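You operate a simulated robot arm through the tools that you are given. There is no shell and no other tool. Be economical: measure what you need, move in short steps, check, and stop when the job is done.

You are at the controls of a simulated two-armed robot. One attempt, no reset.

Task
Put the fuse labelled "AMP" from the loading bench top on top of the blue cartridge and the fuse labelled "drive" on top of the red stop block. Turn the speed dial to 10 mm/min. Put the depth block with the smallest size on its label from the riser of the jaws bench on the aluminium plate on the trolley deck. Any order will do.

It is judged by the outcome, as a careful person would: the job done as asked, and still so three seconds after it is handed in. It fails if anything else is knocked over, pushed out of place, dropped, spilled or broken.

Robot
Two 6-joint arms with two-finger parallel grippers on one trunk, on a base that drives. Base frame: it is fixed to the floor where the robot stands at the start and does not move with it; the origin is under the middle of the robot, x ahead of it, y to its left, z up; the surface under the hand at the start is at about z = 880. Lengths are in mm, angles in degrees, forces in N, time in s.
The left shoulder is at the start at [80, 216, 1571], the right one opposite. With the tool pointing down near the work surface each hand reaches from about 100 to 720 mm from the robot's upright axis, wherever it stands, measured 20 degrees to its own side. Places, roughly: aluminium plate [-1500, 1000, 500]; depth block [750, 1250, 1000]; red stop block (5x5x11 cm) [600, -400, 900]; speed dial [-1900, 6400, 1000]. Payload 3.43 kg a hand.
Tool frame (each hand has its own): the origin (TCP) lies between the finger pads and is the grasp point; the fingertips stand 30 mm ahead of it; z points along the fingers, y is the line along which they close. The gripper opens to 94 mm. The fingers are 28 mm wide and 10 mm thick; the gripper's body (50 by 96 mm) begins 55 mm behind the TCP.
Orientation is told as [roll, pitch, yaw] about the base's x, y, z axes, in that order, counted from this pose: with the fingers straight down and closing along the base's y, the tool's x points along the base's -x, its y along +y and its z along -z.

Tools
- The arms move only by the tool arm_command. It takes "left_targets", "right_targets" or both (then of equal length, played together; a hand with none holds still); each is text: rows parted by semicolons, each of 7 numbers parted by spaces: the opening in per cent of the stroke, from 0 (shut) to 100 (fully open), then the shift along the base's x, y, z in mm, then the turn, a rotation vector about the base's x, y, z in degrees. In form: claw tx ty tz rx ry rz; .... A call has 1 to 12 rows; each row shifts and turns the commanded pose from where the row before left it. Rows are played at 5 a second. More than 50 mm and 8.6 degrees between two rows, or a gripper value outside its range, and nothing of the call is played. A pose out of reach is approached as far as the arm can. The call stops where the force on the tool passes 40 N (or 10 N more than at its start, if that is more) or the arm is blocked; 0.2 s more then pass. The fingers move at their own pace (about 72 mm/s each) and stop on an object; they squeeze with about 41 N. The grip force told is the motor's: it shows also when the fingers shut on nothing. Time passes only in rows, and 0.2 s behind the last, so rows that do not move let the fingers close. The reply holds the time, the measured pose of the TCP, the force on the tool along the base axes, the opening and the grip force, in the units named above and with some noise, with the torque about the TCP (base axes, N m) and any sound that the robot's microphone picked up.
- Cameras (640 x 400 px; columns grow to the right, rows downward): "scene" is now at [98.6, -24.5, 1720.7]; the picture's right is [-0.33, -0.94, 0.00], its down [-0.77, 0.27, -0.58] and it looks along [0.55, -0.19, -0.81] (base axes); focal length 250 px, centre (320, 200). "left" rides on the left gripper at [76, -14, -102] in its tool frame; the picture's right is [0.18, 0.98, 0.00], its down [-0.75, 0.14, -0.64] and it looks along [-0.63, 0.12, 0.77] (tool axes); focal length 243 px, centre (320, 200). "right" rides on the right gripper at [76, 14, -102] in its tool frame; the picture's right is [-0.18, 0.98, 0.00], its down [-0.75, -0.14, -0.64] and it looks along [-0.63, -0.12, 0.77] (tool axes); focal length 243 px, centre (320, 200). There is no depth. A picture from a camera that has moved, and an enlarged one, comes with that camera's place and axes in the base frame and with its lens.
- capture(camera): a new picture of that camera. No time passes.
- lift_body(by): slides the trunk up (or, below 0, down) by that many mm; the arms and the scene camera ride with it, the base frame stays. It gives what a move gives, with no picture.
- base_move(legs): drives the robot by 1 to 6 legs, each [ahead, left, turn to the left] in mm, mm and degrees, along the robot's own axes; the way and the turn of a leg run together, so that a leg with both is an arc; at most 1500 mm and 180 degrees a leg. The arms and the cameras ride along, it lands a little off, and it stops where it bumps. It gives what a move gives.
- aim_head(pan, tilt): turns the head with the scene camera to pan (to the left, within 86 degrees either way) and tilt (down, from -29 to 69), counted from straight ahead of the robot. It gives what a move gives.
- zoom(camera, box): a new picture of the part [left, top, right, bottom] of that camera's present view, enlarged. No time passes.
- close_job(): hands the job in; it is judged then, once.

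Go step by step. Nothing tells you exact positions but the pictures and the camera data: compare them with the known pose of the tool, close in by small moves and look again before you grip or let go. The budget is 165 turns and 138 pictures, counting those below and the enlarged ones. Unless the task says otherwise, let go and move clear before handing in.

The tools are called after "Request:" as a command line: name --argument value ..., lists and objects as JSON in quotes. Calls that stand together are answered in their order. arm_command: Moves the arms, as the interface text tells. Its arguments: {"type":"object","properties":{"left_targets":{"type":"string"},"right_targets":{"type":"string"}},"required":[]} The other tools are called the same way: lift_body (by) slides the trunk up or down; base_move (legs) drives the base; aim_head (pan, tilt) turns the head that bears the scene camera; capture (camera) takes a picture; zoom (camera, box) takes an enlarged picture of a part of a camera's view; close_job () hands the job in.

At the start:

```text
time_s: 0.0
left_tool_pos: [384.8, 61.5, 1000.7]
left_tcp_rot: [-0.1, 0.0, 0.1]
left_contact_force: [0.2, -0.2, 0.3]
left_moment: [0.04, 0.04, 0.01]
left_opening: 93.6
left_finger_force: 0.0
right_tool_pos: [389.3, -246.5, 999.7]
right_tcp_rot: [0.0, 0.0, 0.0]
right_contact_force: [0.5, 0.6, 1.1]
right_moment: [-0.02, -0.03, 0.03]
right_opening: 94.0
right_finger_force: 0.1
trunk travel left (down, up): [-801.0, 39.0]
robot x, y, heading: [0.8, -0.3, -0.1]
head pan, tilt: [-19.2, 54.5]
```

scene: 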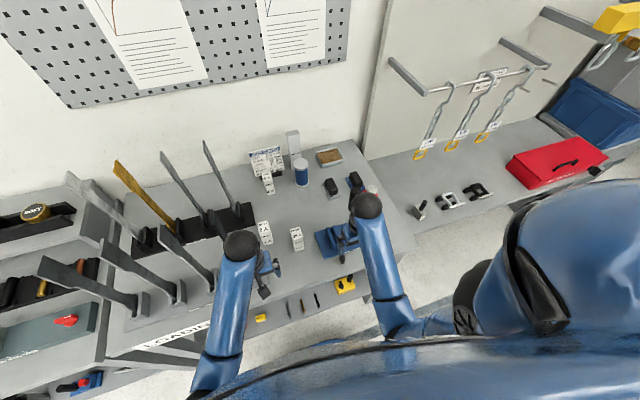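
right: 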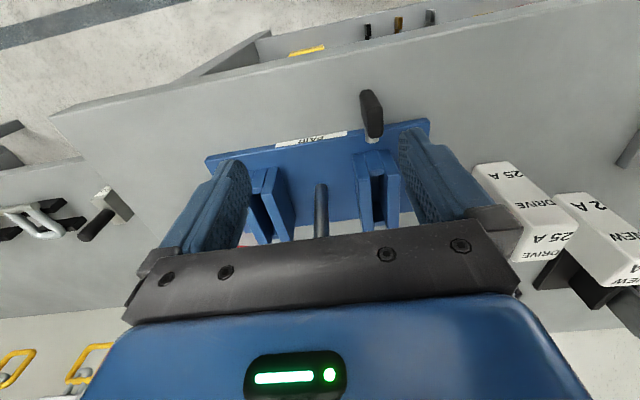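
left: 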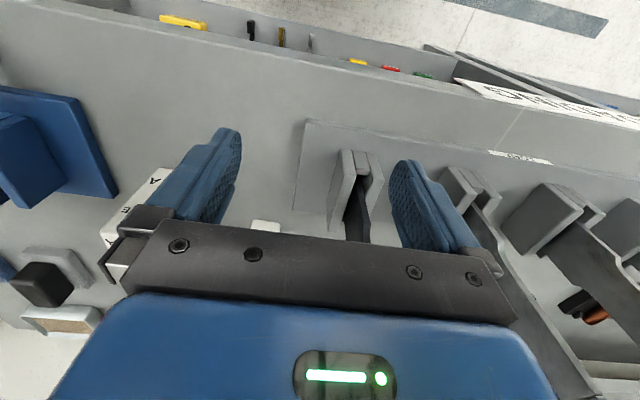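

I see the loading bench below with fuses, blue cartridge and fixtures. I'll zoom in to identify the fuses, cartridge and red stop block.

Request:
zoom --camera "scene" --box '[220, 110, 420, 235]'

Request:
zoom --camera "scene" --box '[220, 200, 420, 325]'

Request:
zoom --camera "right" --box '[400, 100, 640, 320]'

```text
3.20 times, centred on (320, 172) of scene
camera zoom: at [98.6, -24.5, 1720.7], right [-0.33, -0.94, 0.0], down [-0.77, 0.27, -0.58], along [0.55, -0.19, -0.81], focal length 801 px, centre (320, 288)
```

zoom: 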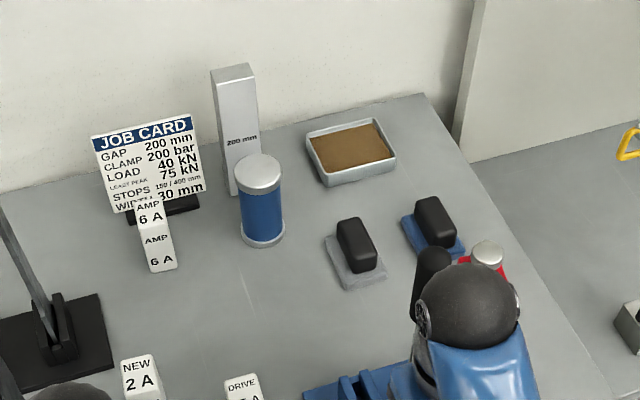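

```text
3.20 times, centred on (320, 262) of scene
camera zoom: at [98.6, -24.5, 1720.7], right [-0.33, -0.94, 0.0], down [-0.77, 0.27, -0.58], along [0.55, -0.19, -0.81], focal length 801 px, centre (320, 0)
```

zoom: 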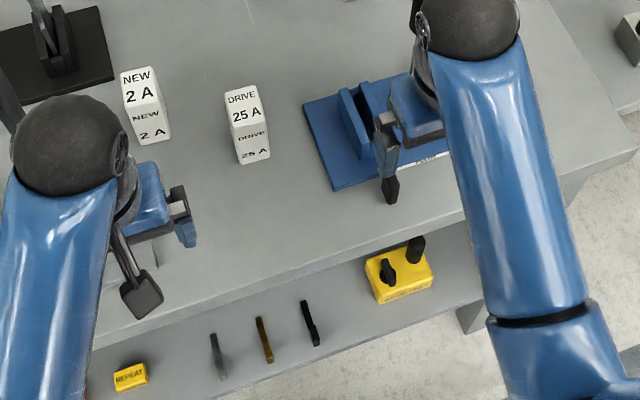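

```text
1.82 times, centred on (520, 210) of right
camera zoom: at [312.1, -232.1, 1101.6], right [0.18, 0.98, 0.0], down [0.75, -0.14, 0.64], along [0.63, -0.12, -0.77], focal length 441 px, centre (-44, 182)
```

zoom: 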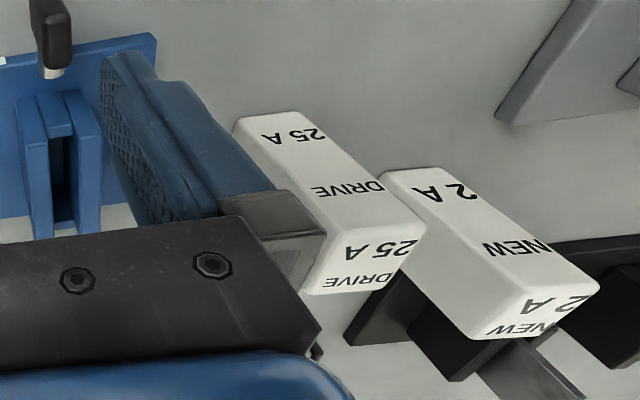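

The AMP fuse stands near the job card, drive fuse mid-bench, blue cartridge behind; the right arm hides the red block. I'll pull both hands back and up for a clear view.

Request:
arm_command --left_targets "100 0 0 45 0 0 0;100 0 0 45 0 0 0;100 0 0 45 0 0 0;100 -45 0 0 0 0 0;100 -45 0 0 0 0 0;100 -45 0 0 0 0 0" --right_targets "100 0 0 45 0 0 0;100 0 0 45 0 0 0;100 0 0 45 0 0 0;100 -45 0 0 0 0 0;100 -45 0 0 0 0 0;100 -45 0 0 0 0 0"

Request:
capture --camera "scene"

Request:
capture --camera "right"

Request:
capture --camera "left"

```text
time_s: 1.4
left_tool_pos: [253.4, 58.9, 1004.7]
left_tcp_rot: [-0.2, -0.1, 0.0]
left_contact_force: [0.1, 0.0, -0.4]
left_moment: [0.0, -0.02, -0.02]
left_opening: 93.9
left_finger_force: 0.0
left hand out of reach, approached as far as the arm can: row 1, 2, 3, 4
right_tool_pos: [254.5, -244.9, 1005.8]
right_tcp_rot: [-0.2, -0.3, 0.0]
right_contact_force: [0.4, 0.3, -0.2]
right_moment: [-0.02, -0.01, -0.02]
right_opening: 94.1
right_finger_force: 0.0
right hand out of reach, approached as far as the arm can: row 1, 2, 3
trunk travel left (down, up): [-801.0, 39.0]
robot x, y, heading: [-0.3, 0.1, -0.0]
head pan, tilt: [-19.2, 54.5]
```

```text
131 pictures are left
camera scene: at [95.4, -23.1, 1720.9], right [-0.33, -0.94, 0.0], down [-0.77, 0.27, -0.58], along [0.55, -0.19, -0.81], focal length 250 px, centre (320, 200)
```

scene: 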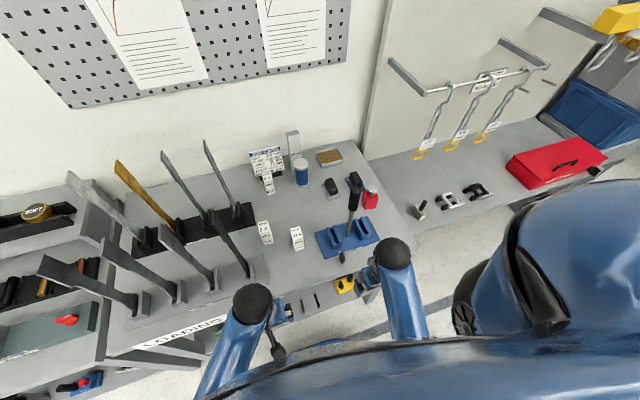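

```text
130 pictures are left
camera right: at [176.5, -229.6, 1106.2], right [0.18, 0.98, 0.0], down [0.75, -0.14, 0.64], along [0.63, -0.12, -0.76], focal length 243 px, centre (320, 200)
```

right: 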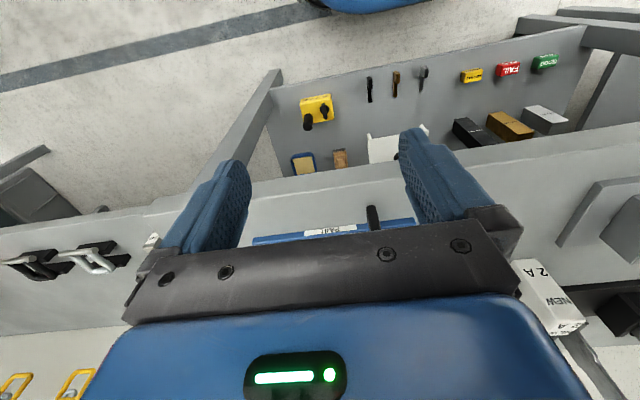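

```text
129 pictures are left
camera left: at [176.0, 45.0, 1107.3], right [-0.18, 0.98, 0.0], down [0.75, 0.14, 0.64], along [0.63, 0.12, -0.77], focal length 243 px, centre (320, 200)
```

left: 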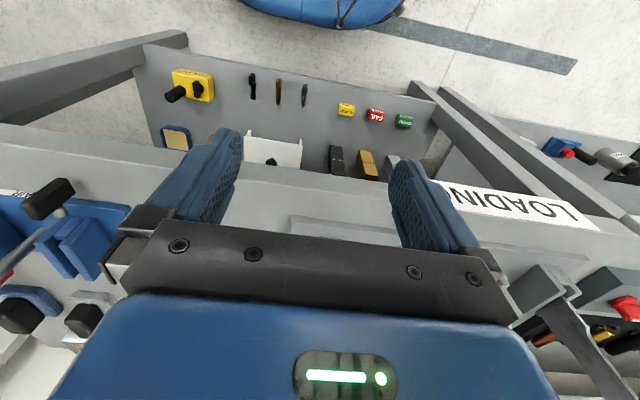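

The red block is now visible at the right of the bench. Zooming for measurement.

Request:
zoom --camera "scene" --box '[240, 120, 340, 182]'

Request:
zoom --camera "scene" --box '[280, 160, 400, 235]'

Request:
zoom --camera "scene" --box '[230, 190, 350, 265]'

```text
6.40 times, centred on (290, 151) of scene
camera zoom: at [95.4, -23.1, 1720.9], right [-0.33, -0.94, 0.0], down [-0.77, 0.27, -0.58], along [0.55, -0.19, -0.81], focal length 1603 px, centre (512, 514)
```

zoom: 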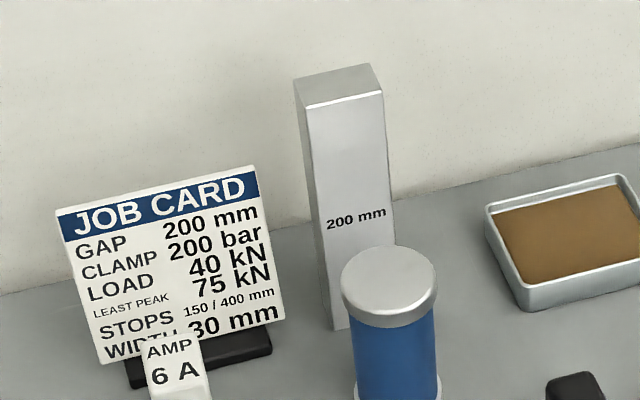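

```text
5.33 times, centred on (340, 198) of scene
camera zoom: at [95.4, -23.1, 1720.9], right [-0.33, -0.94, 0.0], down [-0.77, 0.27, -0.58], along [0.55, -0.19, -0.81], focal length 1336 px, centre (213, 213)
```

zoom: 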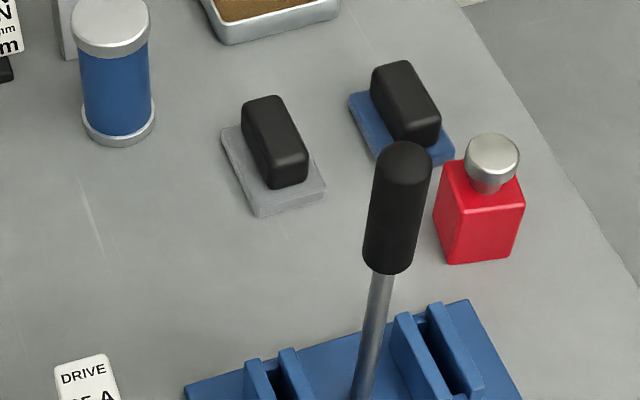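

```text
5.33 times, centred on (290, 228) of scene
camera zoom: at [95.4, -23.1, 1720.9], right [-0.33, -0.94, 0.0], down [-0.77, 0.27, -0.58], along [0.55, -0.19, -0.81], focal length 1336 px, centre (480, 53)
```

zoom: 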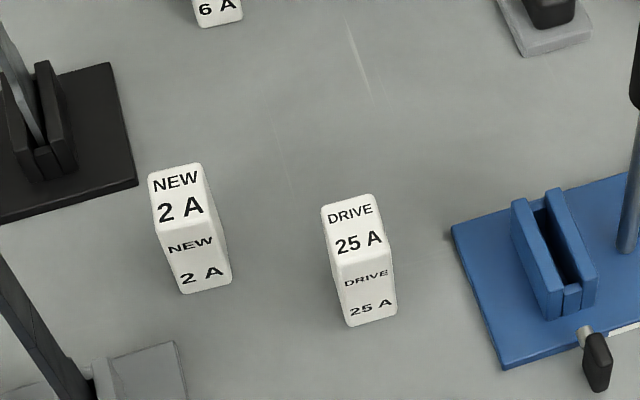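

Positions: drive fuse about (499,-79), AMP fuse (783,-41), cartridge (775,-178) top ≈998, red block (581,-399) with knob top ≈990. Testing how high the hands may go.

Request:
lift_body --by 38

Request:
arm_command --right_targets "100 0 0 20 0 0 0;100 0 0 20 0 0 0;100 0 0 20 0 0 0;100 0 0 20 0 0 0"

```text
time_s: 2.2
left_tool_pos: [255.0, 59.1, 1043.2]
left_tcp_rot: [-0.1, 0.0, 0.0]
left_contact_force: [-0.2, -0.8, 0.0]
left_moment: [-0.02, 0.02, -0.01]
left_opening: 93.9
left_finger_force: 0.0
right_tool_pos: [255.7, -244.5, 1041.5]
right_tcp_rot: [-0.1, 0.1, 0.0]
right_contact_force: [-0.3, 0.1, -0.6]
right_moment: [0.01, 0.0, 0.0]
right_opening: 94.1
right_finger_force: 0.1
trunk travel left (down, up): [-839.0, 1.0]
robot x, y, heading: [-0.3, 1.5, 0.1]
head pan, tilt: [-19.2, 54.5]
```

```text
time_s: 3.2
left_tool_pos: [254.7, 58.4, 1042.6]
left_tcp_rot: [0.0, 0.0, 0.1]
left_contact_force: [-0.5, 0.1, -0.4]
left_moment: [-0.03, 0.0, 0.02]
left_opening: 93.8
left_finger_force: 0.0
right_tool_pos: [233.8, -238.7, 1073.1]
right_tcp_rot: [-0.1, -0.3, 0.0]
right_contact_force: [-0.3, 0.4, -0.8]
right_moment: [0.0, 0.0, 0.01]
right_opening: 94.3
right_finger_force: 0.0
right hand out of reach, approached as far as the arm can: row 2, 3, 4
trunk travel left (down, up): [-839.0, 1.0]
robot x, y, heading: [-1.4, -2.1, -0.0]
head pan, tilt: [-19.2, 54.5]
```

Height limit is about 1070 near the body. Let me look down at the base clearance to the bench before driving closer.

Request:
aim_head --pan 0 --tilt 69

Request:
capture --camera "scene"

```text
time_s: 4.0
left_tool_pos: [254.3, 58.2, 1042.9]
left_tcp_rot: [0.0, 0.0, -0.1]
left_contact_force: [-0.2, -0.6, 0.0]
left_moment: [0.0, 0.0, 0.01]
left_opening: 93.8
left_finger_force: 0.0
right_tool_pos: [234.0, -240.7, 1072.2]
right_tcp_rot: [0.0, -0.3, -0.1]
right_contact_force: [-1.7, 0.1, -0.3]
right_moment: [0.01, -0.01, 0.01]
right_opening: 94.1
right_finger_force: 0.1
trunk travel left (down, up): [-839.0, 1.0]
robot x, y, heading: [-0.4, 1.0, -0.1]
head pan, tilt: [0.0, 68.8]
```

```text
125 pictures are left
camera scene: at [86.0, -0.5, 1742.6], right [0.0, -1.0, 0.0], down [-0.93, 0.0, -0.36], along [0.36, 0.0, -0.93], focal length 250 px, centre (320, 200)
```

scene: 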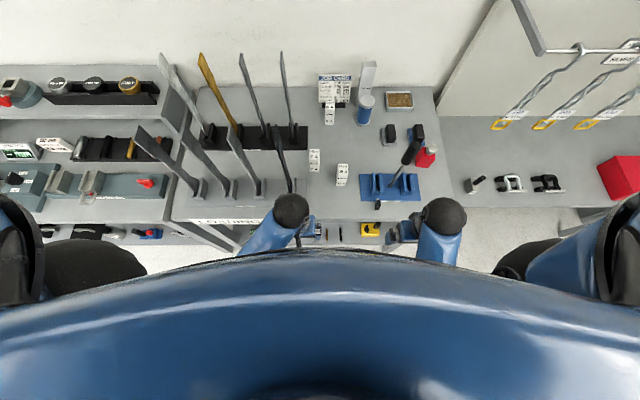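

I'll retract the left hand further from the levers, then drive a bit ahead and left.

Request:
arm_command --left_targets "100 -35 35 0 0 0 0;100 -35 35 0 0 0 0"

Request:
base_move --legs '[[0, 100, 0], [80, 0, 0]]'

```text
time_s: 4.7
left_tool_pos: [191.8, 123.6, 1046.0]
left_tcp_rot: [-0.6, -1.5, 0.9]
left_contact_force: [25.5, 19.5, 1.3]
left_moment: [-2.19, 2.85, -1.71]
left_opening: 93.9
left_finger_force: 0.1
right_tool_pos: [232.1, -237.6, 1072.9]
right_tcp_rot: [-0.2, -0.3, -0.1]
right_contact_force: [-0.2, -0.3, 0.6]
right_moment: [-0.02, -0.01, 0.03]
right_opening: 94.0
right_finger_force: 0.1
trunk travel left (down, up): [-839.0, 1.0]
robot x, y, heading: [-0.4, 1.4, -0.0]
head pan, tilt: [0.0, 68.8]
stopped in row 2 (left hand): the force on the tool passed its limit at 124 N (the readings are from after the stop); the commanded pose is now the measured one
```

```text
time_s: 5.7
left_tool_pos: [196.5, 159.0, 1047.4]
left_tcp_rot: [0.3, -1.5, 0.7]
left_contact_force: [4.3, 3.7, 0.3]
left_moment: [-0.56, 0.56, -0.55]
left_opening: 93.9
left_finger_force: 0.0
right_tool_pos: [234.4, -203.5, 1069.4]
right_tcp_rot: [0.7, -0.2, 0.1]
right_contact_force: [-0.2, -0.3, -0.8]
right_moment: [0.09, 0.02, -0.02]
right_opening: 94.3
right_finger_force: 0.1
trunk travel left (down, up): [-839.0, 1.0]
robot x, y, heading: [1.8, 57.0, 0.1]
head pan, tilt: [0.0, 68.8]
stopped in leg 1: the force on the tool passed its limit at 42 N (the readings are from after the stop); the commanded pose is now the measured one
```

The left hand touched the robot's own trunk; moving it forward.

Request:
arm_command --left_targets "100 30 0 0 0 0 0;100 30 0 0 0 0 0;100 0 0 0 0 0 0"

Request:
capture --camera "left"

```text
time_s: 6.5
left_tool_pos: [254.5, 171.6, 1046.3]
left_tcp_rot: [-0.4, -1.4, 0.7]
left_contact_force: [0.2, 0.2, 0.2]
left_moment: [0.01, 0.02, 0.0]
left_opening: 94.0
left_finger_force: 0.1
right_tool_pos: [234.5, -191.1, 1071.4]
right_tcp_rot: [0.0, -0.4, 0.0]
right_contact_force: [0.2, 0.4, 1.0]
right_moment: [0.0, 0.0, 0.0]
right_opening: 93.8
right_finger_force: 0.1
trunk travel left (down, up): [-839.0, 1.0]
robot x, y, heading: [0.4, 53.2, 0.1]
head pan, tilt: [0.0, 68.8]
```

```text
124 pictures are left
camera left: at [176.2, 157.0, 1147.5], right [-0.2, 0.98, -0.01], down [0.74, 0.16, 0.66], along [0.65, 0.12, -0.75], focal length 243 px, centre (320, 200)
```

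left: 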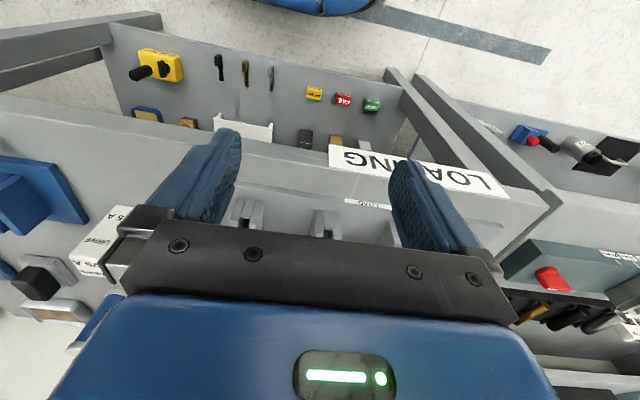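

Request:
base_move --legs '[[0, 45, 0], [80, 0, 0]]'

Request:
capture --camera "right"

Request:
capture --camera "left"

```text
time_s: 8.0
left_tool_pos: [322.4, 216.1, 1048.8]
left_tcp_rot: [-0.3, -1.8, 0.7]
left_contact_force: [-0.8, -0.2, -0.4]
left_moment: [0.02, -0.05, -0.01]
left_opening: 93.9
left_finger_force: 0.0
right_tool_pos: [302.3, -146.0, 1073.4]
right_tcp_rot: [0.1, -0.8, -0.1]
right_contact_force: [-1.1, 1.1, 0.4]
right_moment: [-0.03, -0.06, 0.0]
right_opening: 94.2
right_finger_force: 0.0
trunk travel left (down, up): [-839.0, 1.0]
robot x, y, heading: [79.9, 95.4, 0.1]
head pan, tilt: [0.0, 68.8]
```

```text
123 pictures are left
camera right: at [223.3, -132.1, 1175.0], right [0.19, 0.98, 0.0], down [0.74, -0.14, 0.65], along [0.64, -0.12, -0.76], focal length 243 px, centre (320, 200)
```

right: 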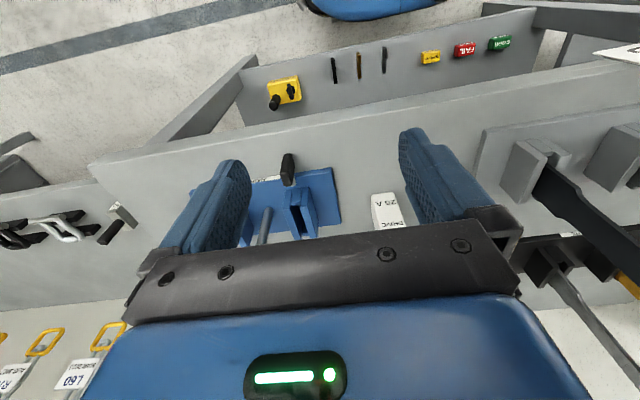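

```text
122 pictures are left
camera left: at [243.3, 201.0, 1149.3], right [-0.2, 0.98, -0.01], down [0.73, 0.15, 0.67], along [0.66, 0.12, -0.75], focal length 243 px, centre (320, 200)
```

left: 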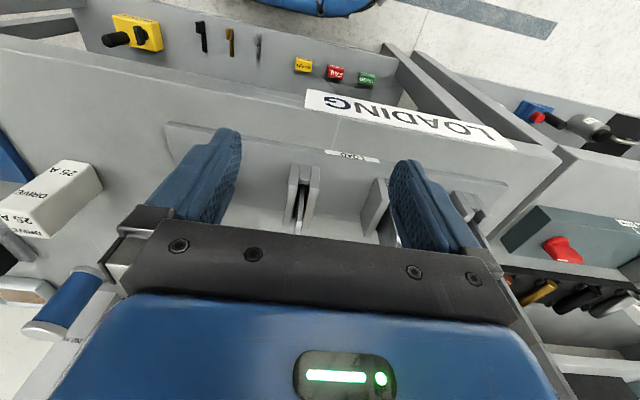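

Base is clear of the bench by a little. Now I bring the right hand above the drive fuse as high as it goes.

Request:
arm_command --right_targets "70 39 13.5 0 0 0 0;70 39 13.5 0 0 0 0;70 39 13.5 0 0 0 0;70 39 13.5 0 0 0 0;70 39 13.5 0 0 0 0;70 0 0 0 0 0 0"

Request:
aim_head --pan -15 --tilt 50

Request:
capture --camera "right"

Request:
capture --camera "scene"

```text
time_s: 9.4
left_tool_pos: [330.7, 218.2, 1047.3]
left_tcp_rot: [-0.3, -1.5, 0.6]
left_contact_force: [-1.3, 0.3, 0.3]
left_moment: [-0.02, -0.02, 0.01]
left_opening: 93.9
left_finger_force: 0.0
right_tool_pos: [499.4, -76.2, 1043.7]
right_tcp_rot: [0.0, -0.4, -0.2]
right_contact_force: [-0.2, 0.4, -0.4]
right_moment: [0.01, -0.02, 0.0]
right_opening: 65.7
right_finger_force: 0.2
right hand out of reach, approached as far as the arm can: row 1, 2, 3
trunk travel left (down, up): [-839.0, 1.0]
robot x, y, heading: [77.7, 96.0, 0.3]
head pan, tilt: [0.0, 68.8]
```

```text
time_s: 10.2
left_tool_pos: [332.1, 218.9, 1045.5]
left_tcp_rot: [-0.5, -1.4, 0.7]
left_contact_force: [0.4, 0.0, -0.6]
left_moment: [0.04, -0.01, 0.02]
left_opening: 94.2
left_finger_force: 0.1
right_tool_pos: [501.6, -76.4, 1044.3]
right_tcp_rot: [0.0, -0.3, -0.2]
right_contact_force: [-0.7, 0.2, 0.1]
right_moment: [0.03, 0.0, -0.03]
right_opening: 66.0
right_finger_force: 0.0
trunk travel left (down, up): [-839.0, 1.0]
robot x, y, heading: [81.3, 95.2, -0.3]
head pan, tilt: [-15.0, 50.0]
```

```text
121 pictures are left
camera right: at [422.6, -61.3, 1145.1], right [0.19, 0.98, 0.0], down [0.75, -0.14, 0.65], along [0.64, -0.12, -0.76], focal length 243 px, centre (320, 200)
```

right: 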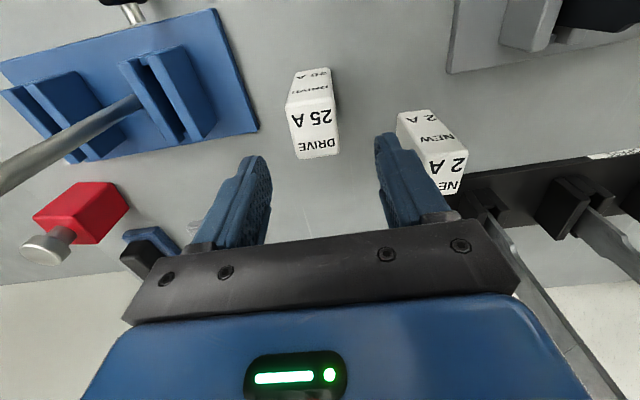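

```text
120 pictures are left
camera scene: at [181.7, 76.3, 1764.6], right [-0.26, -0.97, 0.0], down [-0.74, 0.2, -0.64], along [0.62, -0.17, -0.77], focal length 250 px, centre (320, 200)
```

scene: 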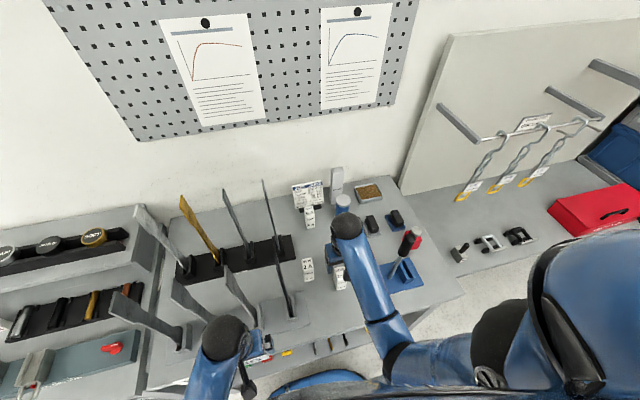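

Hand-camera triangulation agrees: drive fuse top centre (499,-80). Descending to grip low on the fuse.

Request:
arm_command --right_targets "70 -2 -4 -32 0 0 0;70 0 0 -32 0 0 0;70 0 0 -32 0 0 0;70 0 0 -31 0 0 0;70 0 0 0 0 0 0"

Request:
capture --camera "right"

```text
time_s: 11.4
left_tool_pos: [331.6, 219.7, 1046.2]
left_tcp_rot: [-0.5, -1.5, 0.7]
left_contact_force: [0.5, -0.1, 0.4]
left_moment: [0.04, -0.01, -0.01]
left_opening: 93.9
left_finger_force: 0.0
right_tool_pos: [497.8, -80.8, 919.6]
right_tcp_rot: [-0.2, -0.8, -0.1]
right_contact_force: [2.9, -2.1, 37.2]
right_moment: [0.13, 0.64, 0.01]
right_opening: 65.8
right_finger_force: 0.1
trunk travel left (down, up): [-839.0, 1.0]
robot x, y, heading: [78.5, 99.8, 0.0]
head pan, tilt: [-15.0, 50.0]
```

```text
119 pictures are left
camera right: at [419.4, -66.0, 1020.2], right [0.19, 0.98, 0.0], down [0.74, -0.14, 0.65], along [0.64, -0.12, -0.76], focal length 243 px, centre (320, 200)
```

right: 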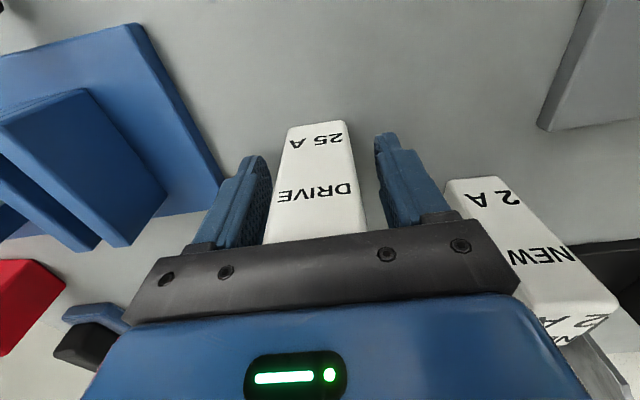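

The palm presses the fuse top (37 N), so I raise a few mm and then grip.

Request:
arm_command --right_targets "70 0 0 8 0 0 0;70 0 0 2 0 0 0;25 0 0 0 0 0 0;10 0 0 0 0 0 0;10 0 0 0 0 0 0;10 0 0 0 0 0 0"

Request:
capture --camera "right"

```text
time_s: 12.8
left_tool_pos: [330.2, 217.9, 1046.5]
left_tcp_rot: [-0.5, -1.4, 0.7]
left_contact_force: [-0.3, 0.6, 0.5]
left_moment: [-0.03, 0.0, 0.03]
left_opening: 94.0
left_finger_force: 0.1
right_tool_pos: [496.9, -80.0, 927.0]
right_tcp_rot: [-0.1, -0.1, -0.1]
right_contact_force: [0.3, 0.0, 0.2]
right_moment: [0.03, 0.03, -0.03]
right_opening: 39.8
right_finger_force: 40.7
trunk travel left (down, up): [-839.0, 1.0]
robot x, y, heading: [76.3, 93.6, -0.1]
head pan, tilt: [-15.0, 50.0]
```

```text
118 pictures are left
camera right: at [419.5, -66.5, 1028.3], right [0.19, 0.98, 0.0], down [0.75, -0.14, 0.65], along [0.63, -0.12, -0.76], focal length 243 px, centre (320, 200)
```

right: 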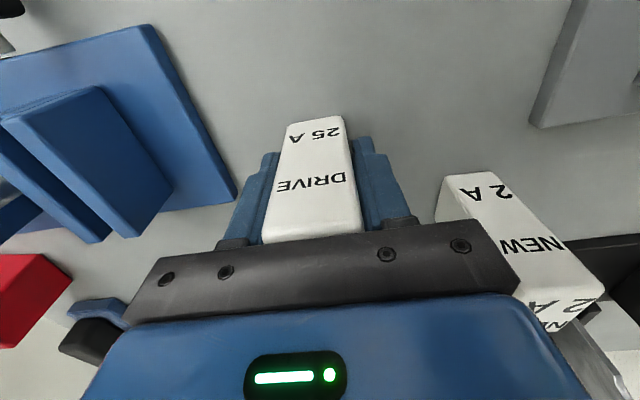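

Gripped the fuse (40 mm wide). The tall lever at (467,-261, up to ≈1190) blocks a direct path for the forearm, so I'll lift, retract, and drive the robot to the right before reaching to the red block.

Request:
arm_command --right_targets "10 0 0 40 0 0 0;10 0 0 40 0 0 0;10 0 0 35 0 0 0;10 -45 0 0 0 0 0;10 -45 -10 0 0 0 0;10 -45 -10 0 0 0 0;10 -45 -10 0 0 0 0;10 0 0 0 0 0 0"

Request:
capture --camera "right"

```text
time_s: 14.6
left_tool_pos: [332.2, 218.5, 1046.6]
left_tcp_rot: [-0.4, -1.4, 0.7]
left_contact_force: [0.6, 0.2, -0.8]
left_moment: [-0.01, -0.03, 0.0]
left_opening: 94.1
left_finger_force: 0.0
right_tool_pos: [315.6, -110.0, 1042.7]
right_tcp_rot: [-0.1, -0.3, -0.2]
right_contact_force: [0.3, 0.5, -1.6]
right_moment: [-0.02, -0.03, 0.02]
right_opening: 39.7
right_finger_force: 41.1
trunk travel left (down, up): [-839.0, 1.0]
robot x, y, heading: [74.9, 94.6, -0.2]
head pan, tilt: [-15.0, 50.0]
```

```text
117 pictures are left
camera right: at [238.8, -95.7, 1144.6], right [0.18, 0.98, 0.0], down [0.75, -0.14, 0.65], along [0.63, -0.12, -0.76], focal length 243 px, centre (320, 200)
```

right: 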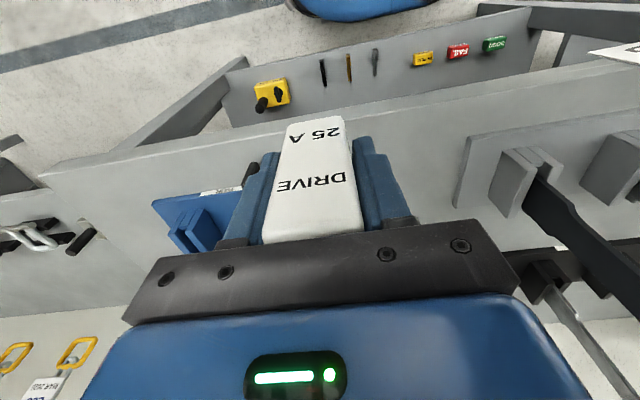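

Request:
base_move --legs '[[0, -330, 0]]'

Request:
aim_head --pan 0 --tilt 55

Request:
capture --camera "scene"

Request:
capture --camera "right"

```text
time_s: 16.8
left_tool_pos: [331.7, -112.2, 1045.4]
left_tcp_rot: [-0.6, -1.4, 0.4]
left_contact_force: [-0.8, -0.2, 0.7]
left_moment: [-0.03, 0.01, 0.0]
left_opening: 94.1
left_finger_force: 0.1
right_tool_pos: [316.0, -439.0, 1044.6]
right_tcp_rot: [-0.2, -0.2, -0.3]
right_contact_force: [-0.4, 0.5, -0.6]
right_moment: [0.01, 0.02, -0.03]
right_opening: 39.8
right_finger_force: 41.1
trunk travel left (down, up): [-839.0, 1.0]
robot x, y, heading: [77.6, -232.6, -0.2]
head pan, tilt: [-15.0, 50.0]
```

```text
time_s: 17.6
left_tool_pos: [331.6, -113.2, 1045.2]
left_tcp_rot: [-0.4, -1.4, 0.5]
left_contact_force: [-0.5, -0.2, 0.2]
left_moment: [0.01, 0.0, 0.03]
left_opening: 94.1
left_finger_force: 0.1
right_tool_pos: [314.9, -442.6, 1042.9]
right_tcp_rot: [-0.2, -0.2, -0.2]
right_contact_force: [0.1, -0.6, -1.0]
right_moment: [0.01, -0.01, -0.01]
right_opening: 39.9
right_finger_force: 41.2
trunk travel left (down, up): [-839.0, 1.0]
robot x, y, heading: [76.8, -234.9, -0.2]
head pan, tilt: [0.0, 55.0]
```

```text
116 pictures are left
camera scene: at [179.3, -234.4, 1758.0], right [-0.01, -1.0, 0.0], down [-0.82, 0.01, -0.57], along [0.57, 0.0, -0.82], focal length 250 px, centre (320, 200)
```

scene: 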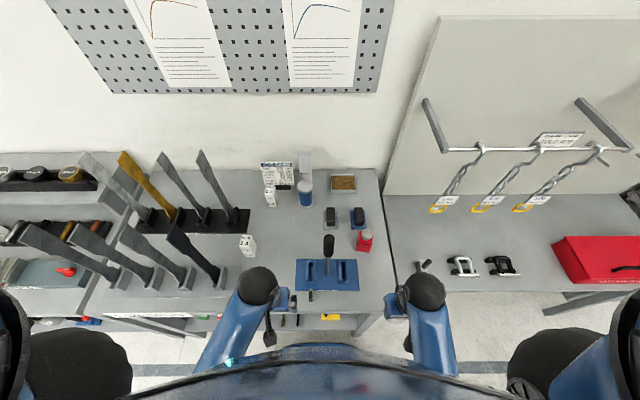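

```text
115 pictures are left
camera right: at [237.4, -426.8, 1144.5], right [0.19, 0.98, 0.0], down [0.75, -0.14, 0.65], along [0.63, -0.12, -0.76], focal length 243 px, centre (320, 200)
```

right: 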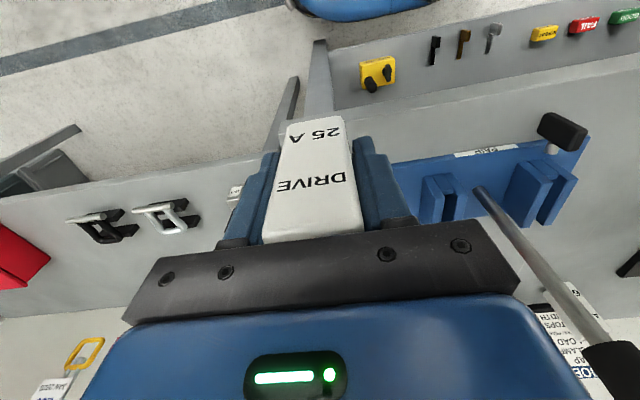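

Request:
zoom --camera "scene" --box '[324, 210, 404, 260]'

Request:
zoom --camera "scene" --box '[250, 140, 330, 190]'

```text
8.00 times, centred on (364, 235) of scene
camera zoom: at [179.3, -234.4, 1758.0], right [-0.01, -1.0, 0.0], down [-0.82, 0.01, -0.57], along [0.57, 0.0, -0.82], focal length 2003 px, centre (-32, -80)
```

zoom: 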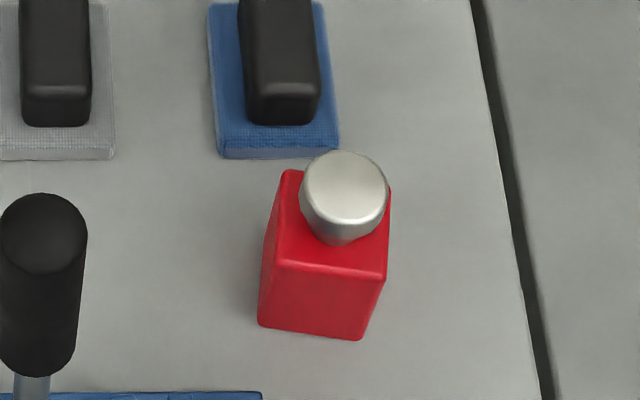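

```text
8.00 times, centred on (290, 165) of scene
camera zoom: at [179.3, -234.4, 1758.0], right [-0.01, -1.0, 0.0], down [-0.82, 0.01, -0.57], along [0.57, 0.0, -0.82], focal length 2003 px, centre (560, 480)
```

zoom: 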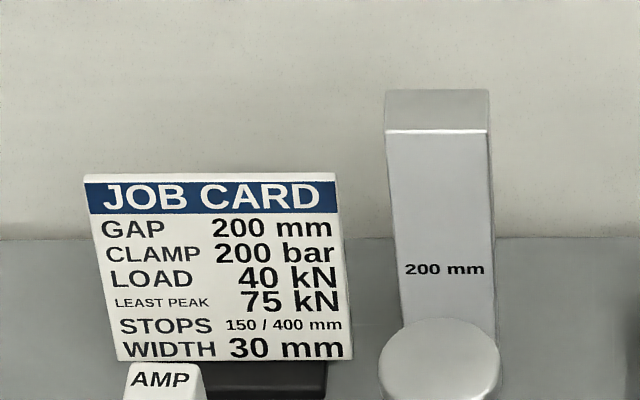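

Red block knob centre ≈ (580,-398). I reach forward in front of it and check the attainable height.

Request:
arm_command --right_targets "10 10 2 20 0 0 0;10 40 8 0 0 0 0;10 40 8 0 0 0 0;10 40 8 0 0 0 0;10 40 8 0 0 0 0;10 0 4 20 0 0 0;10 0 4 10 0 0 0;10 0 0 0 0 0 0"

Request:
capture --camera "right"

```text
time_s: 19.4
left_tool_pos: [332.2, -112.6, 1045.3]
left_tcp_rot: [-0.6, -1.3, 0.4]
left_contact_force: [-0.2, 0.9, -0.3]
left_moment: [-0.03, 0.0, 0.0]
left_opening: 94.1
left_finger_force: 0.1
right_tool_pos: [482.5, -402.8, 1042.8]
right_tcp_rot: [0.0, -0.4, -0.3]
right_contact_force: [0.0, -0.3, -1.6]
right_moment: [0.01, -0.01, 0.0]
right_opening: 39.8
right_finger_force: 40.9
right hand out of reach, approached as far as the arm can: row 2, 3, 4, 6, 7
trunk travel left (down, up): [-839.0, 1.0]
robot x, y, heading: [76.6, -230.7, -0.3]
head pan, tilt: [0.0, 55.0]
```

```text
112 pictures are left
camera right: at [404.3, -387.6, 1144.1], right [0.19, 0.98, 0.0], down [0.75, -0.15, 0.65], along [0.64, -0.12, -0.76], focal length 243 px, centre (320, 200)
```

right: 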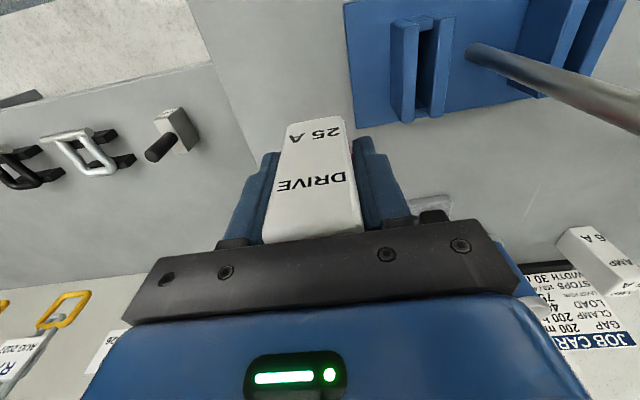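

Request:
arm_command --right_targets "10 20 2 0 0 0 0;10 20 1 0 0 0 0;10 0 0 10 0 0 0;10 0 0 10 0 0 0;10 0 0 0 0 0 0"

Request:
zoom --camera "scene" --box '[320, 190, 440, 265]'

```text
time_s: 20.6
left_tool_pos: [332.5, -113.6, 1046.1]
left_tcp_rot: [-0.6, -1.3, 0.6]
left_contact_force: [-0.7, -0.2, 0.5]
left_moment: [-0.01, -0.03, 0.02]
left_opening: 94.0
left_finger_force: 0.1
right_tool_pos: [525.3, -400.3, 1048.5]
right_tcp_rot: [0.1, -0.3, -0.4]
right_contact_force: [-0.6, 0.1, -0.7]
right_moment: [-0.03, 0.0, -0.01]
right_opening: 39.8
right_finger_force: 41.7
right hand out of reach, approached as far as the arm can: row 3, 4
trunk travel left (down, up): [-839.0, 1.0]
robot x, y, heading: [74.8, -235.8, -0.2]
head pan, tilt: [0.0, 55.0]
```

```text
5.33 times, centred on (380, 228) of scene
camera zoom: at [179.9, -235.0, 1758.0], right [-0.01, -1.0, 0.0], down [-0.82, 0.0, -0.57], along [0.57, 0.0, -0.82], focal length 1336 px, centre (0, 53)
```

zoom: 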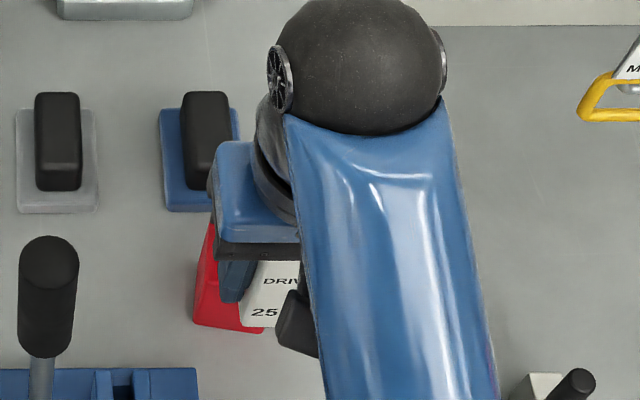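

Height limit rises outward; now 1048 (fuse bottom ≈1001, knob ≤990). Moving over the knob.

Request:
arm_command --right_targets "10 14 0.5 3 0 0 0;10 14 0.5 2 0 0 0;10 14 0.5 0 0 0 0;10 13 0.5 0 0 0 0;10 0 0 0 0 0 0"

Request:
capture --camera "right"

Request:
zoom --camera "scene" --box '[320, 190, 440, 265]'

Request:
capture --camera "left"

```text
time_s: 21.8
left_tool_pos: [333.3, -114.1, 1046.4]
left_tcp_rot: [-0.5, -1.4, 0.5]
left_contact_force: [-0.8, -0.1, -0.3]
left_moment: [-0.02, 0.0, -0.03]
left_opening: 94.3
left_finger_force: 0.0
right_tool_pos: [581.1, -397.3, 1054.8]
right_tcp_rot: [0.0, -0.2, -0.3]
right_contact_force: [0.0, -0.3, -1.5]
right_moment: [-0.01, -0.02, -0.01]
right_opening: 39.9
right_finger_force: 40.3
trunk travel left (down, up): [-839.0, 1.0]
robot x, y, heading: [80.0, -232.8, -0.5]
head pan, tilt: [0.0, 55.0]
```

```text
110 pictures are left
camera right: at [503.3, -382.5, 1155.1], right [0.19, 0.98, 0.0], down [0.75, -0.14, 0.65], along [0.63, -0.12, -0.76], focal length 243 px, centre (320, 200)
```

right: 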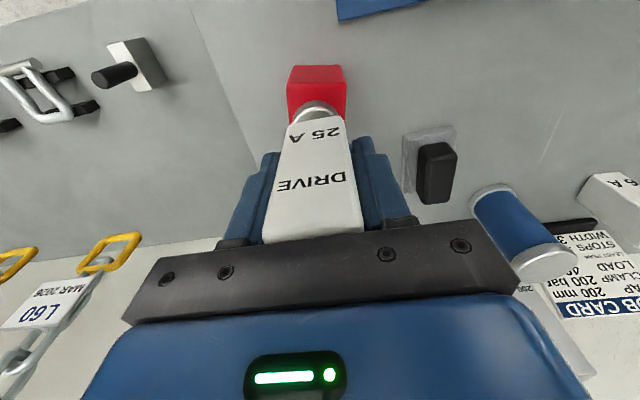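

```text
5.33 times, centred on (380, 228) of scene
camera zoom: at [179.5, -235.0, 1758.0], right [-0.01, -1.0, 0.0], down [-0.82, 0.0, -0.57], along [0.57, 0.0, -0.82], focal length 1336 px, centre (0, 53)
```

zoom: 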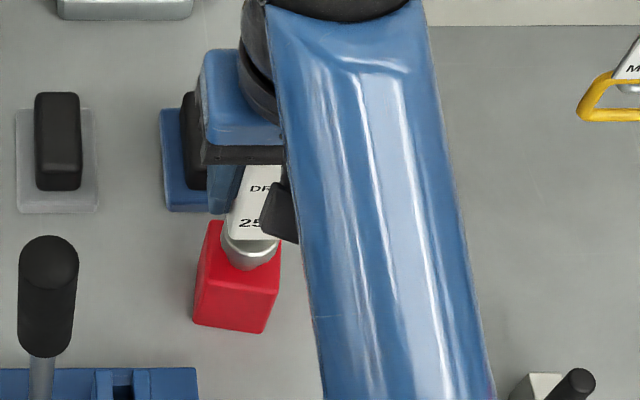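

```text
108 pictures are left
camera left: at [253.1, -128.4, 1147.3], right [-0.19, 0.98, -0.01], down [0.74, 0.15, 0.66], along [0.65, 0.12, -0.75], focal length 243 px, centre (320, 200)
```

left: 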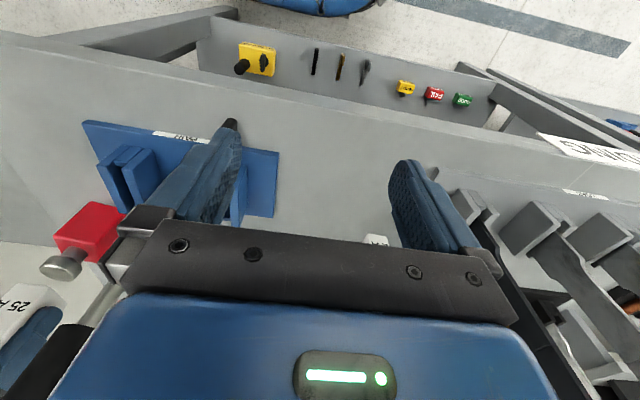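

Request:
zoom --camera "right" --box '[260, 50, 380, 125]'

```text
5.33 times, centred on (320, 88) of right
camera zoom: at [503.3, -382.5, 1155.1], right [0.19, 0.98, 0.0], down [0.75, -0.14, 0.65], along [0.63, -0.12, -0.76], focal length 1294 px, centre (320, 800)
```

zoom: 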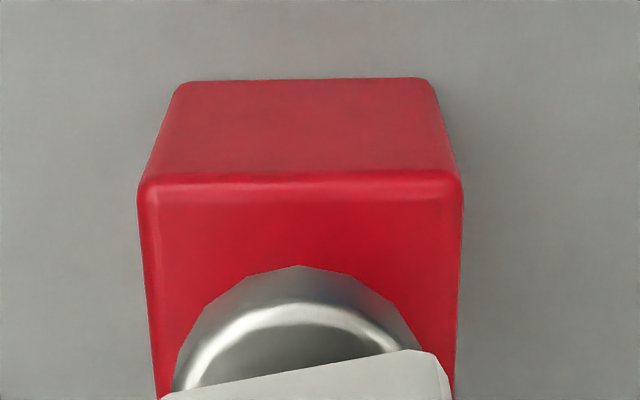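

Fuse needs ~6 mm back in x, y is aligned. Then lower gently.

Request:
arm_command --right_targets "10 -6 0 0 0 0 0;10 0 0 -6 0 0 0;10 0 0 -5 0 0 0;10 0 0 -2 0 0 0;10 0 0 0 0 0 0"

Request:
zoom --camera "right" --box '[260, 50, 380, 125]'

Request:
zoom --camera "left" --box '[0, 190, 160, 400]'

```text
time_s: 23.0
left_tool_pos: [332.3, -113.4, 1045.5]
left_tcp_rot: [-0.5, -1.5, 0.5]
left_contact_force: [-0.1, 0.0, 1.0]
left_moment: [0.02, -0.01, 0.01]
left_opening: 94.1
left_finger_force: 0.1
right_tool_pos: [573.4, -397.8, 1040.5]
right_tcp_rot: [-0.1, -0.2, -0.3]
right_contact_force: [-0.1, -0.4, -2.2]
right_moment: [0.01, -0.01, 0.02]
right_opening: 39.6
right_finger_force: 41.1
trunk travel left (down, up): [-839.0, 1.0]
robot x, y, heading: [76.4, -235.2, -0.5]
head pan, tilt: [0.0, 55.0]
```

```text
5.33 times, centred on (320, 88) of right
camera zoom: at [496.5, -382.4, 1141.6], right [0.19, 0.98, 0.0], down [0.75, -0.14, 0.65], along [0.63, -0.12, -0.76], focal length 1294 px, centre (320, 800)
```

zoom: 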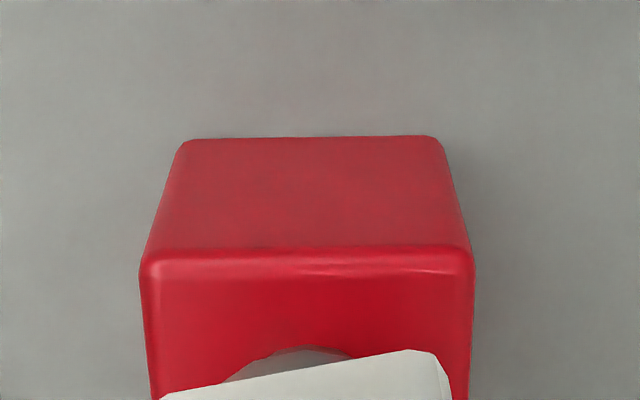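

```text
1.90 times, centred on (80, 295) of left
camera zoom: at [253.0, -128.3, 1147.3], right [-0.19, 0.98, -0.01], down [0.74, 0.15, 0.66], along [0.65, 0.12, -0.75], focal length 462 px, centre (777, 19)
```

zoom: 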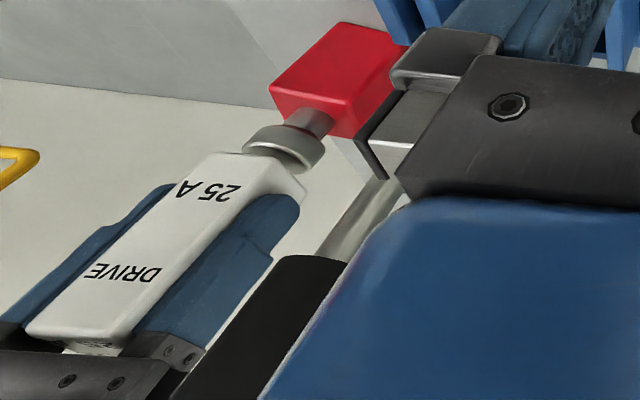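

Request:
arm_command --right_targets "10 2 0 -2 0 0 0;10 0 0 -2 0 0 0;10 0 0 0 0 0 0"

Request:
zoom --camera "left" --box '[0, 190, 160, 400]'

```text
time_s: 23.8
left_tool_pos: [332.0, -114.0, 1046.4]
left_tcp_rot: [-0.4, -1.4, 0.6]
left_contact_force: [-0.4, 0.2, 0.0]
left_moment: [0.0, 0.02, 0.0]
left_opening: 94.1
left_finger_force: 0.0
right_tool_pos: [575.2, -397.8, 1036.1]
right_tcp_rot: [-0.1, -0.2, -0.4]
right_contact_force: [0.6, -0.3, -1.2]
right_moment: [-0.01, 0.02, 0.04]
right_opening: 39.7
right_finger_force: 41.5
trunk travel left (down, up): [-839.0, 1.0]
robot x, y, heading: [77.1, -232.9, -0.2]
head pan, tilt: [0.0, 55.0]
```

```text
1.90 times, centred on (80, 295) of left
camera zoom: at [253.0, -128.4, 1147.3], right [-0.19, 0.98, -0.01], down [0.74, 0.15, 0.66], along [0.65, 0.12, -0.75], focal length 462 px, centre (777, 19)
```

zoom: 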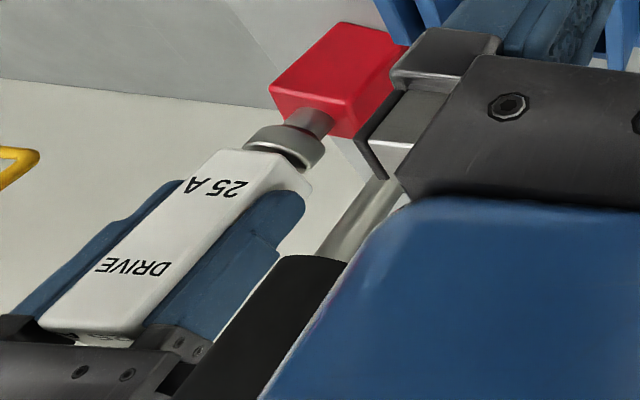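

Still no contact; lowering further in small steps.

Request:
arm_command --right_targets "10 0 0 -2 0 0 0;10 0 0 -1 0 0 0;10 0 0 -1 0 0 0;10 0 0 0 0 0 0"

Request:
zoom --camera "left" --box '[0, 190, 160, 400]'

```text
time_s: 24.8
left_tool_pos: [332.0, -114.3, 1045.9]
left_tcp_rot: [-0.5, -1.4, 0.5]
left_contact_force: [0.5, 0.4, -0.3]
left_moment: [-0.02, 0.03, 0.01]
left_opening: 94.1
left_finger_force: 0.1
right_tool_pos: [576.5, -397.3, 1032.1]
right_tcp_rot: [-0.1, -0.2, -0.3]
right_contact_force: [-0.6, 0.4, -1.1]
right_moment: [0.0, -0.01, -0.01]
right_opening: 39.8
right_finger_force: 42.1
trunk travel left (down, up): [-839.0, 1.0]
robot x, y, heading: [75.8, -234.7, -0.2]
head pan, tilt: [0.0, 55.0]
```

```text
1.90 times, centred on (80, 295) of left
camera zoom: at [253.1, -128.4, 1147.3], right [-0.19, 0.98, -0.01], down [0.74, 0.15, 0.66], along [0.65, 0.12, -0.75], focal length 462 px, centre (777, 19)
```

zoom: 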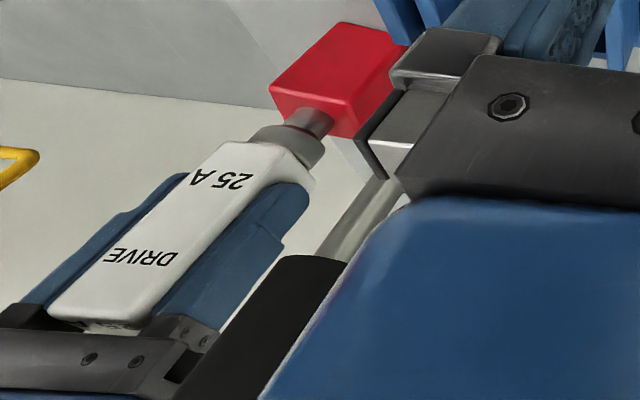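

Request:
arm_command --right_targets "10 2 0 -1 0 0 0;10 0 0 -1 0 0 0;10 0 0 -1 0 0 0;10 0 0 -1 0 0 0;10 0 0 0 0 0 0"

Request:
zoom --camera "left" --box '[50, 220, 130, 325]'

```text
time_s: 26.0
left_tool_pos: [330.2, -113.4, 1047.1]
left_tcp_rot: [-0.5, -1.6, 0.5]
left_contact_force: [0.5, -0.4, 0.2]
left_moment: [0.02, -0.02, -0.02]
left_opening: 94.0
left_finger_force: 0.1
right_tool_pos: [577.1, -396.7, 1031.9]
right_tcp_rot: [-0.1, -0.6, -0.5]
right_contact_force: [3.9, -3.1, 28.3]
right_moment: [-0.16, 0.21, 0.02]
right_opening: 39.9
right_finger_force: 40.9
trunk travel left (down, up): [-839.0, 1.0]
robot x, y, heading: [78.5, -232.8, -0.4]
head pan, tilt: [0.0, 55.0]
```

```text
3.81 times, centred on (90, 272) of left
camera zoom: at [251.0, -128.1, 1147.9], right [-0.19, 0.98, -0.01], down [0.74, 0.15, 0.66], along [0.65, 0.12, -0.75], focal length 924 px, centre (1196, -76)
```

zoom: 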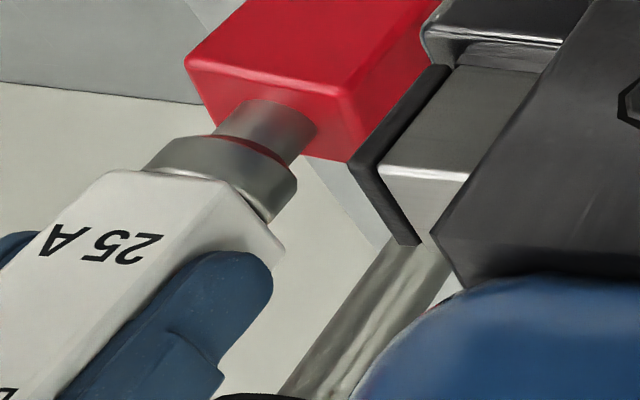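

Contact: the fuse stands on the knob. I'll unload, open, check, then back out along -x (fingers straddle the fuse).

Request:
arm_command --right_targets "10 0 0 2 0 0 0;10 0 0 1 0 0 0;42 0 0 0 0 0 0;50 0 0 0 0 0 0;80 0 0 0 0 0 0;95 0 0 0 0 0 0;95 0 0 0 0 0 0"

Request:
capture --camera "right"

Request:
zoom --camera "left" --box '[0, 190, 160, 400]'

```text
time_s: 27.6
left_tool_pos: [331.5, -113.7, 1046.5]
left_tcp_rot: [-0.6, -1.3, 0.5]
left_contact_force: [-1.2, 0.3, -0.6]
left_moment: [-0.04, 0.03, -0.01]
left_opening: 94.1
left_finger_force: 0.0
right_tool_pos: [578.1, -397.3, 1031.8]
right_tcp_rot: [0.0, -0.1, -0.2]
right_contact_force: [0.1, -0.2, -0.3]
right_moment: [-0.01, 0.02, 0.0]
right_opening: 89.3
right_finger_force: 0.0
trunk travel left (down, up): [-839.0, 1.0]
robot x, y, heading: [75.6, -235.3, -0.1]
head pan, tilt: [0.0, 55.0]
```

```text
101 pictures are left
camera right: at [500.2, -382.5, 1133.6], right [0.19, 0.98, 0.0], down [0.75, -0.14, 0.65], along [0.63, -0.12, -0.76], focal length 243 px, centre (320, 200)
```

right: 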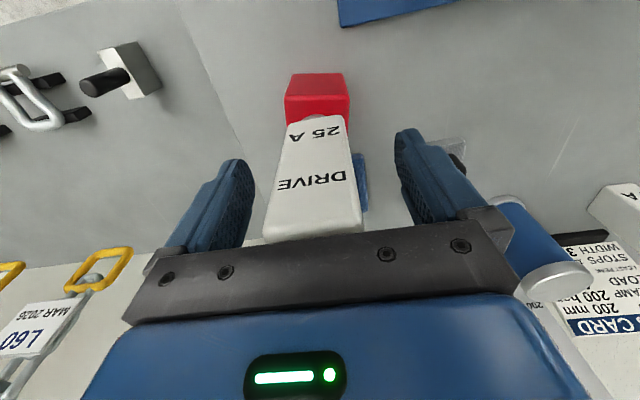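

```text
1.90 times, centred on (80, 295) of left
camera zoom: at [252.9, -128.3, 1147.3], right [-0.19, 0.98, -0.01], down [0.74, 0.15, 0.66], along [0.65, 0.12, -0.75], focal length 462 px, centre (777, 19)
```

zoom: 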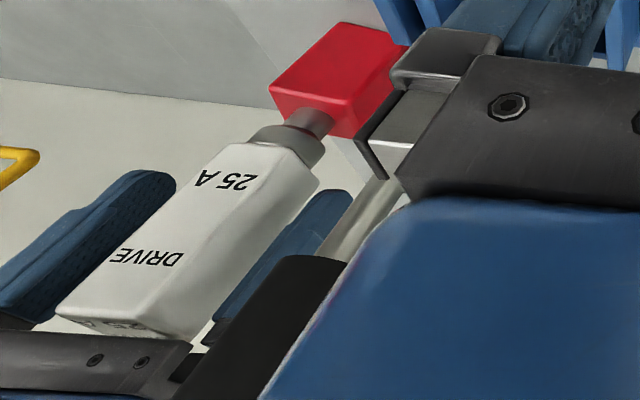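

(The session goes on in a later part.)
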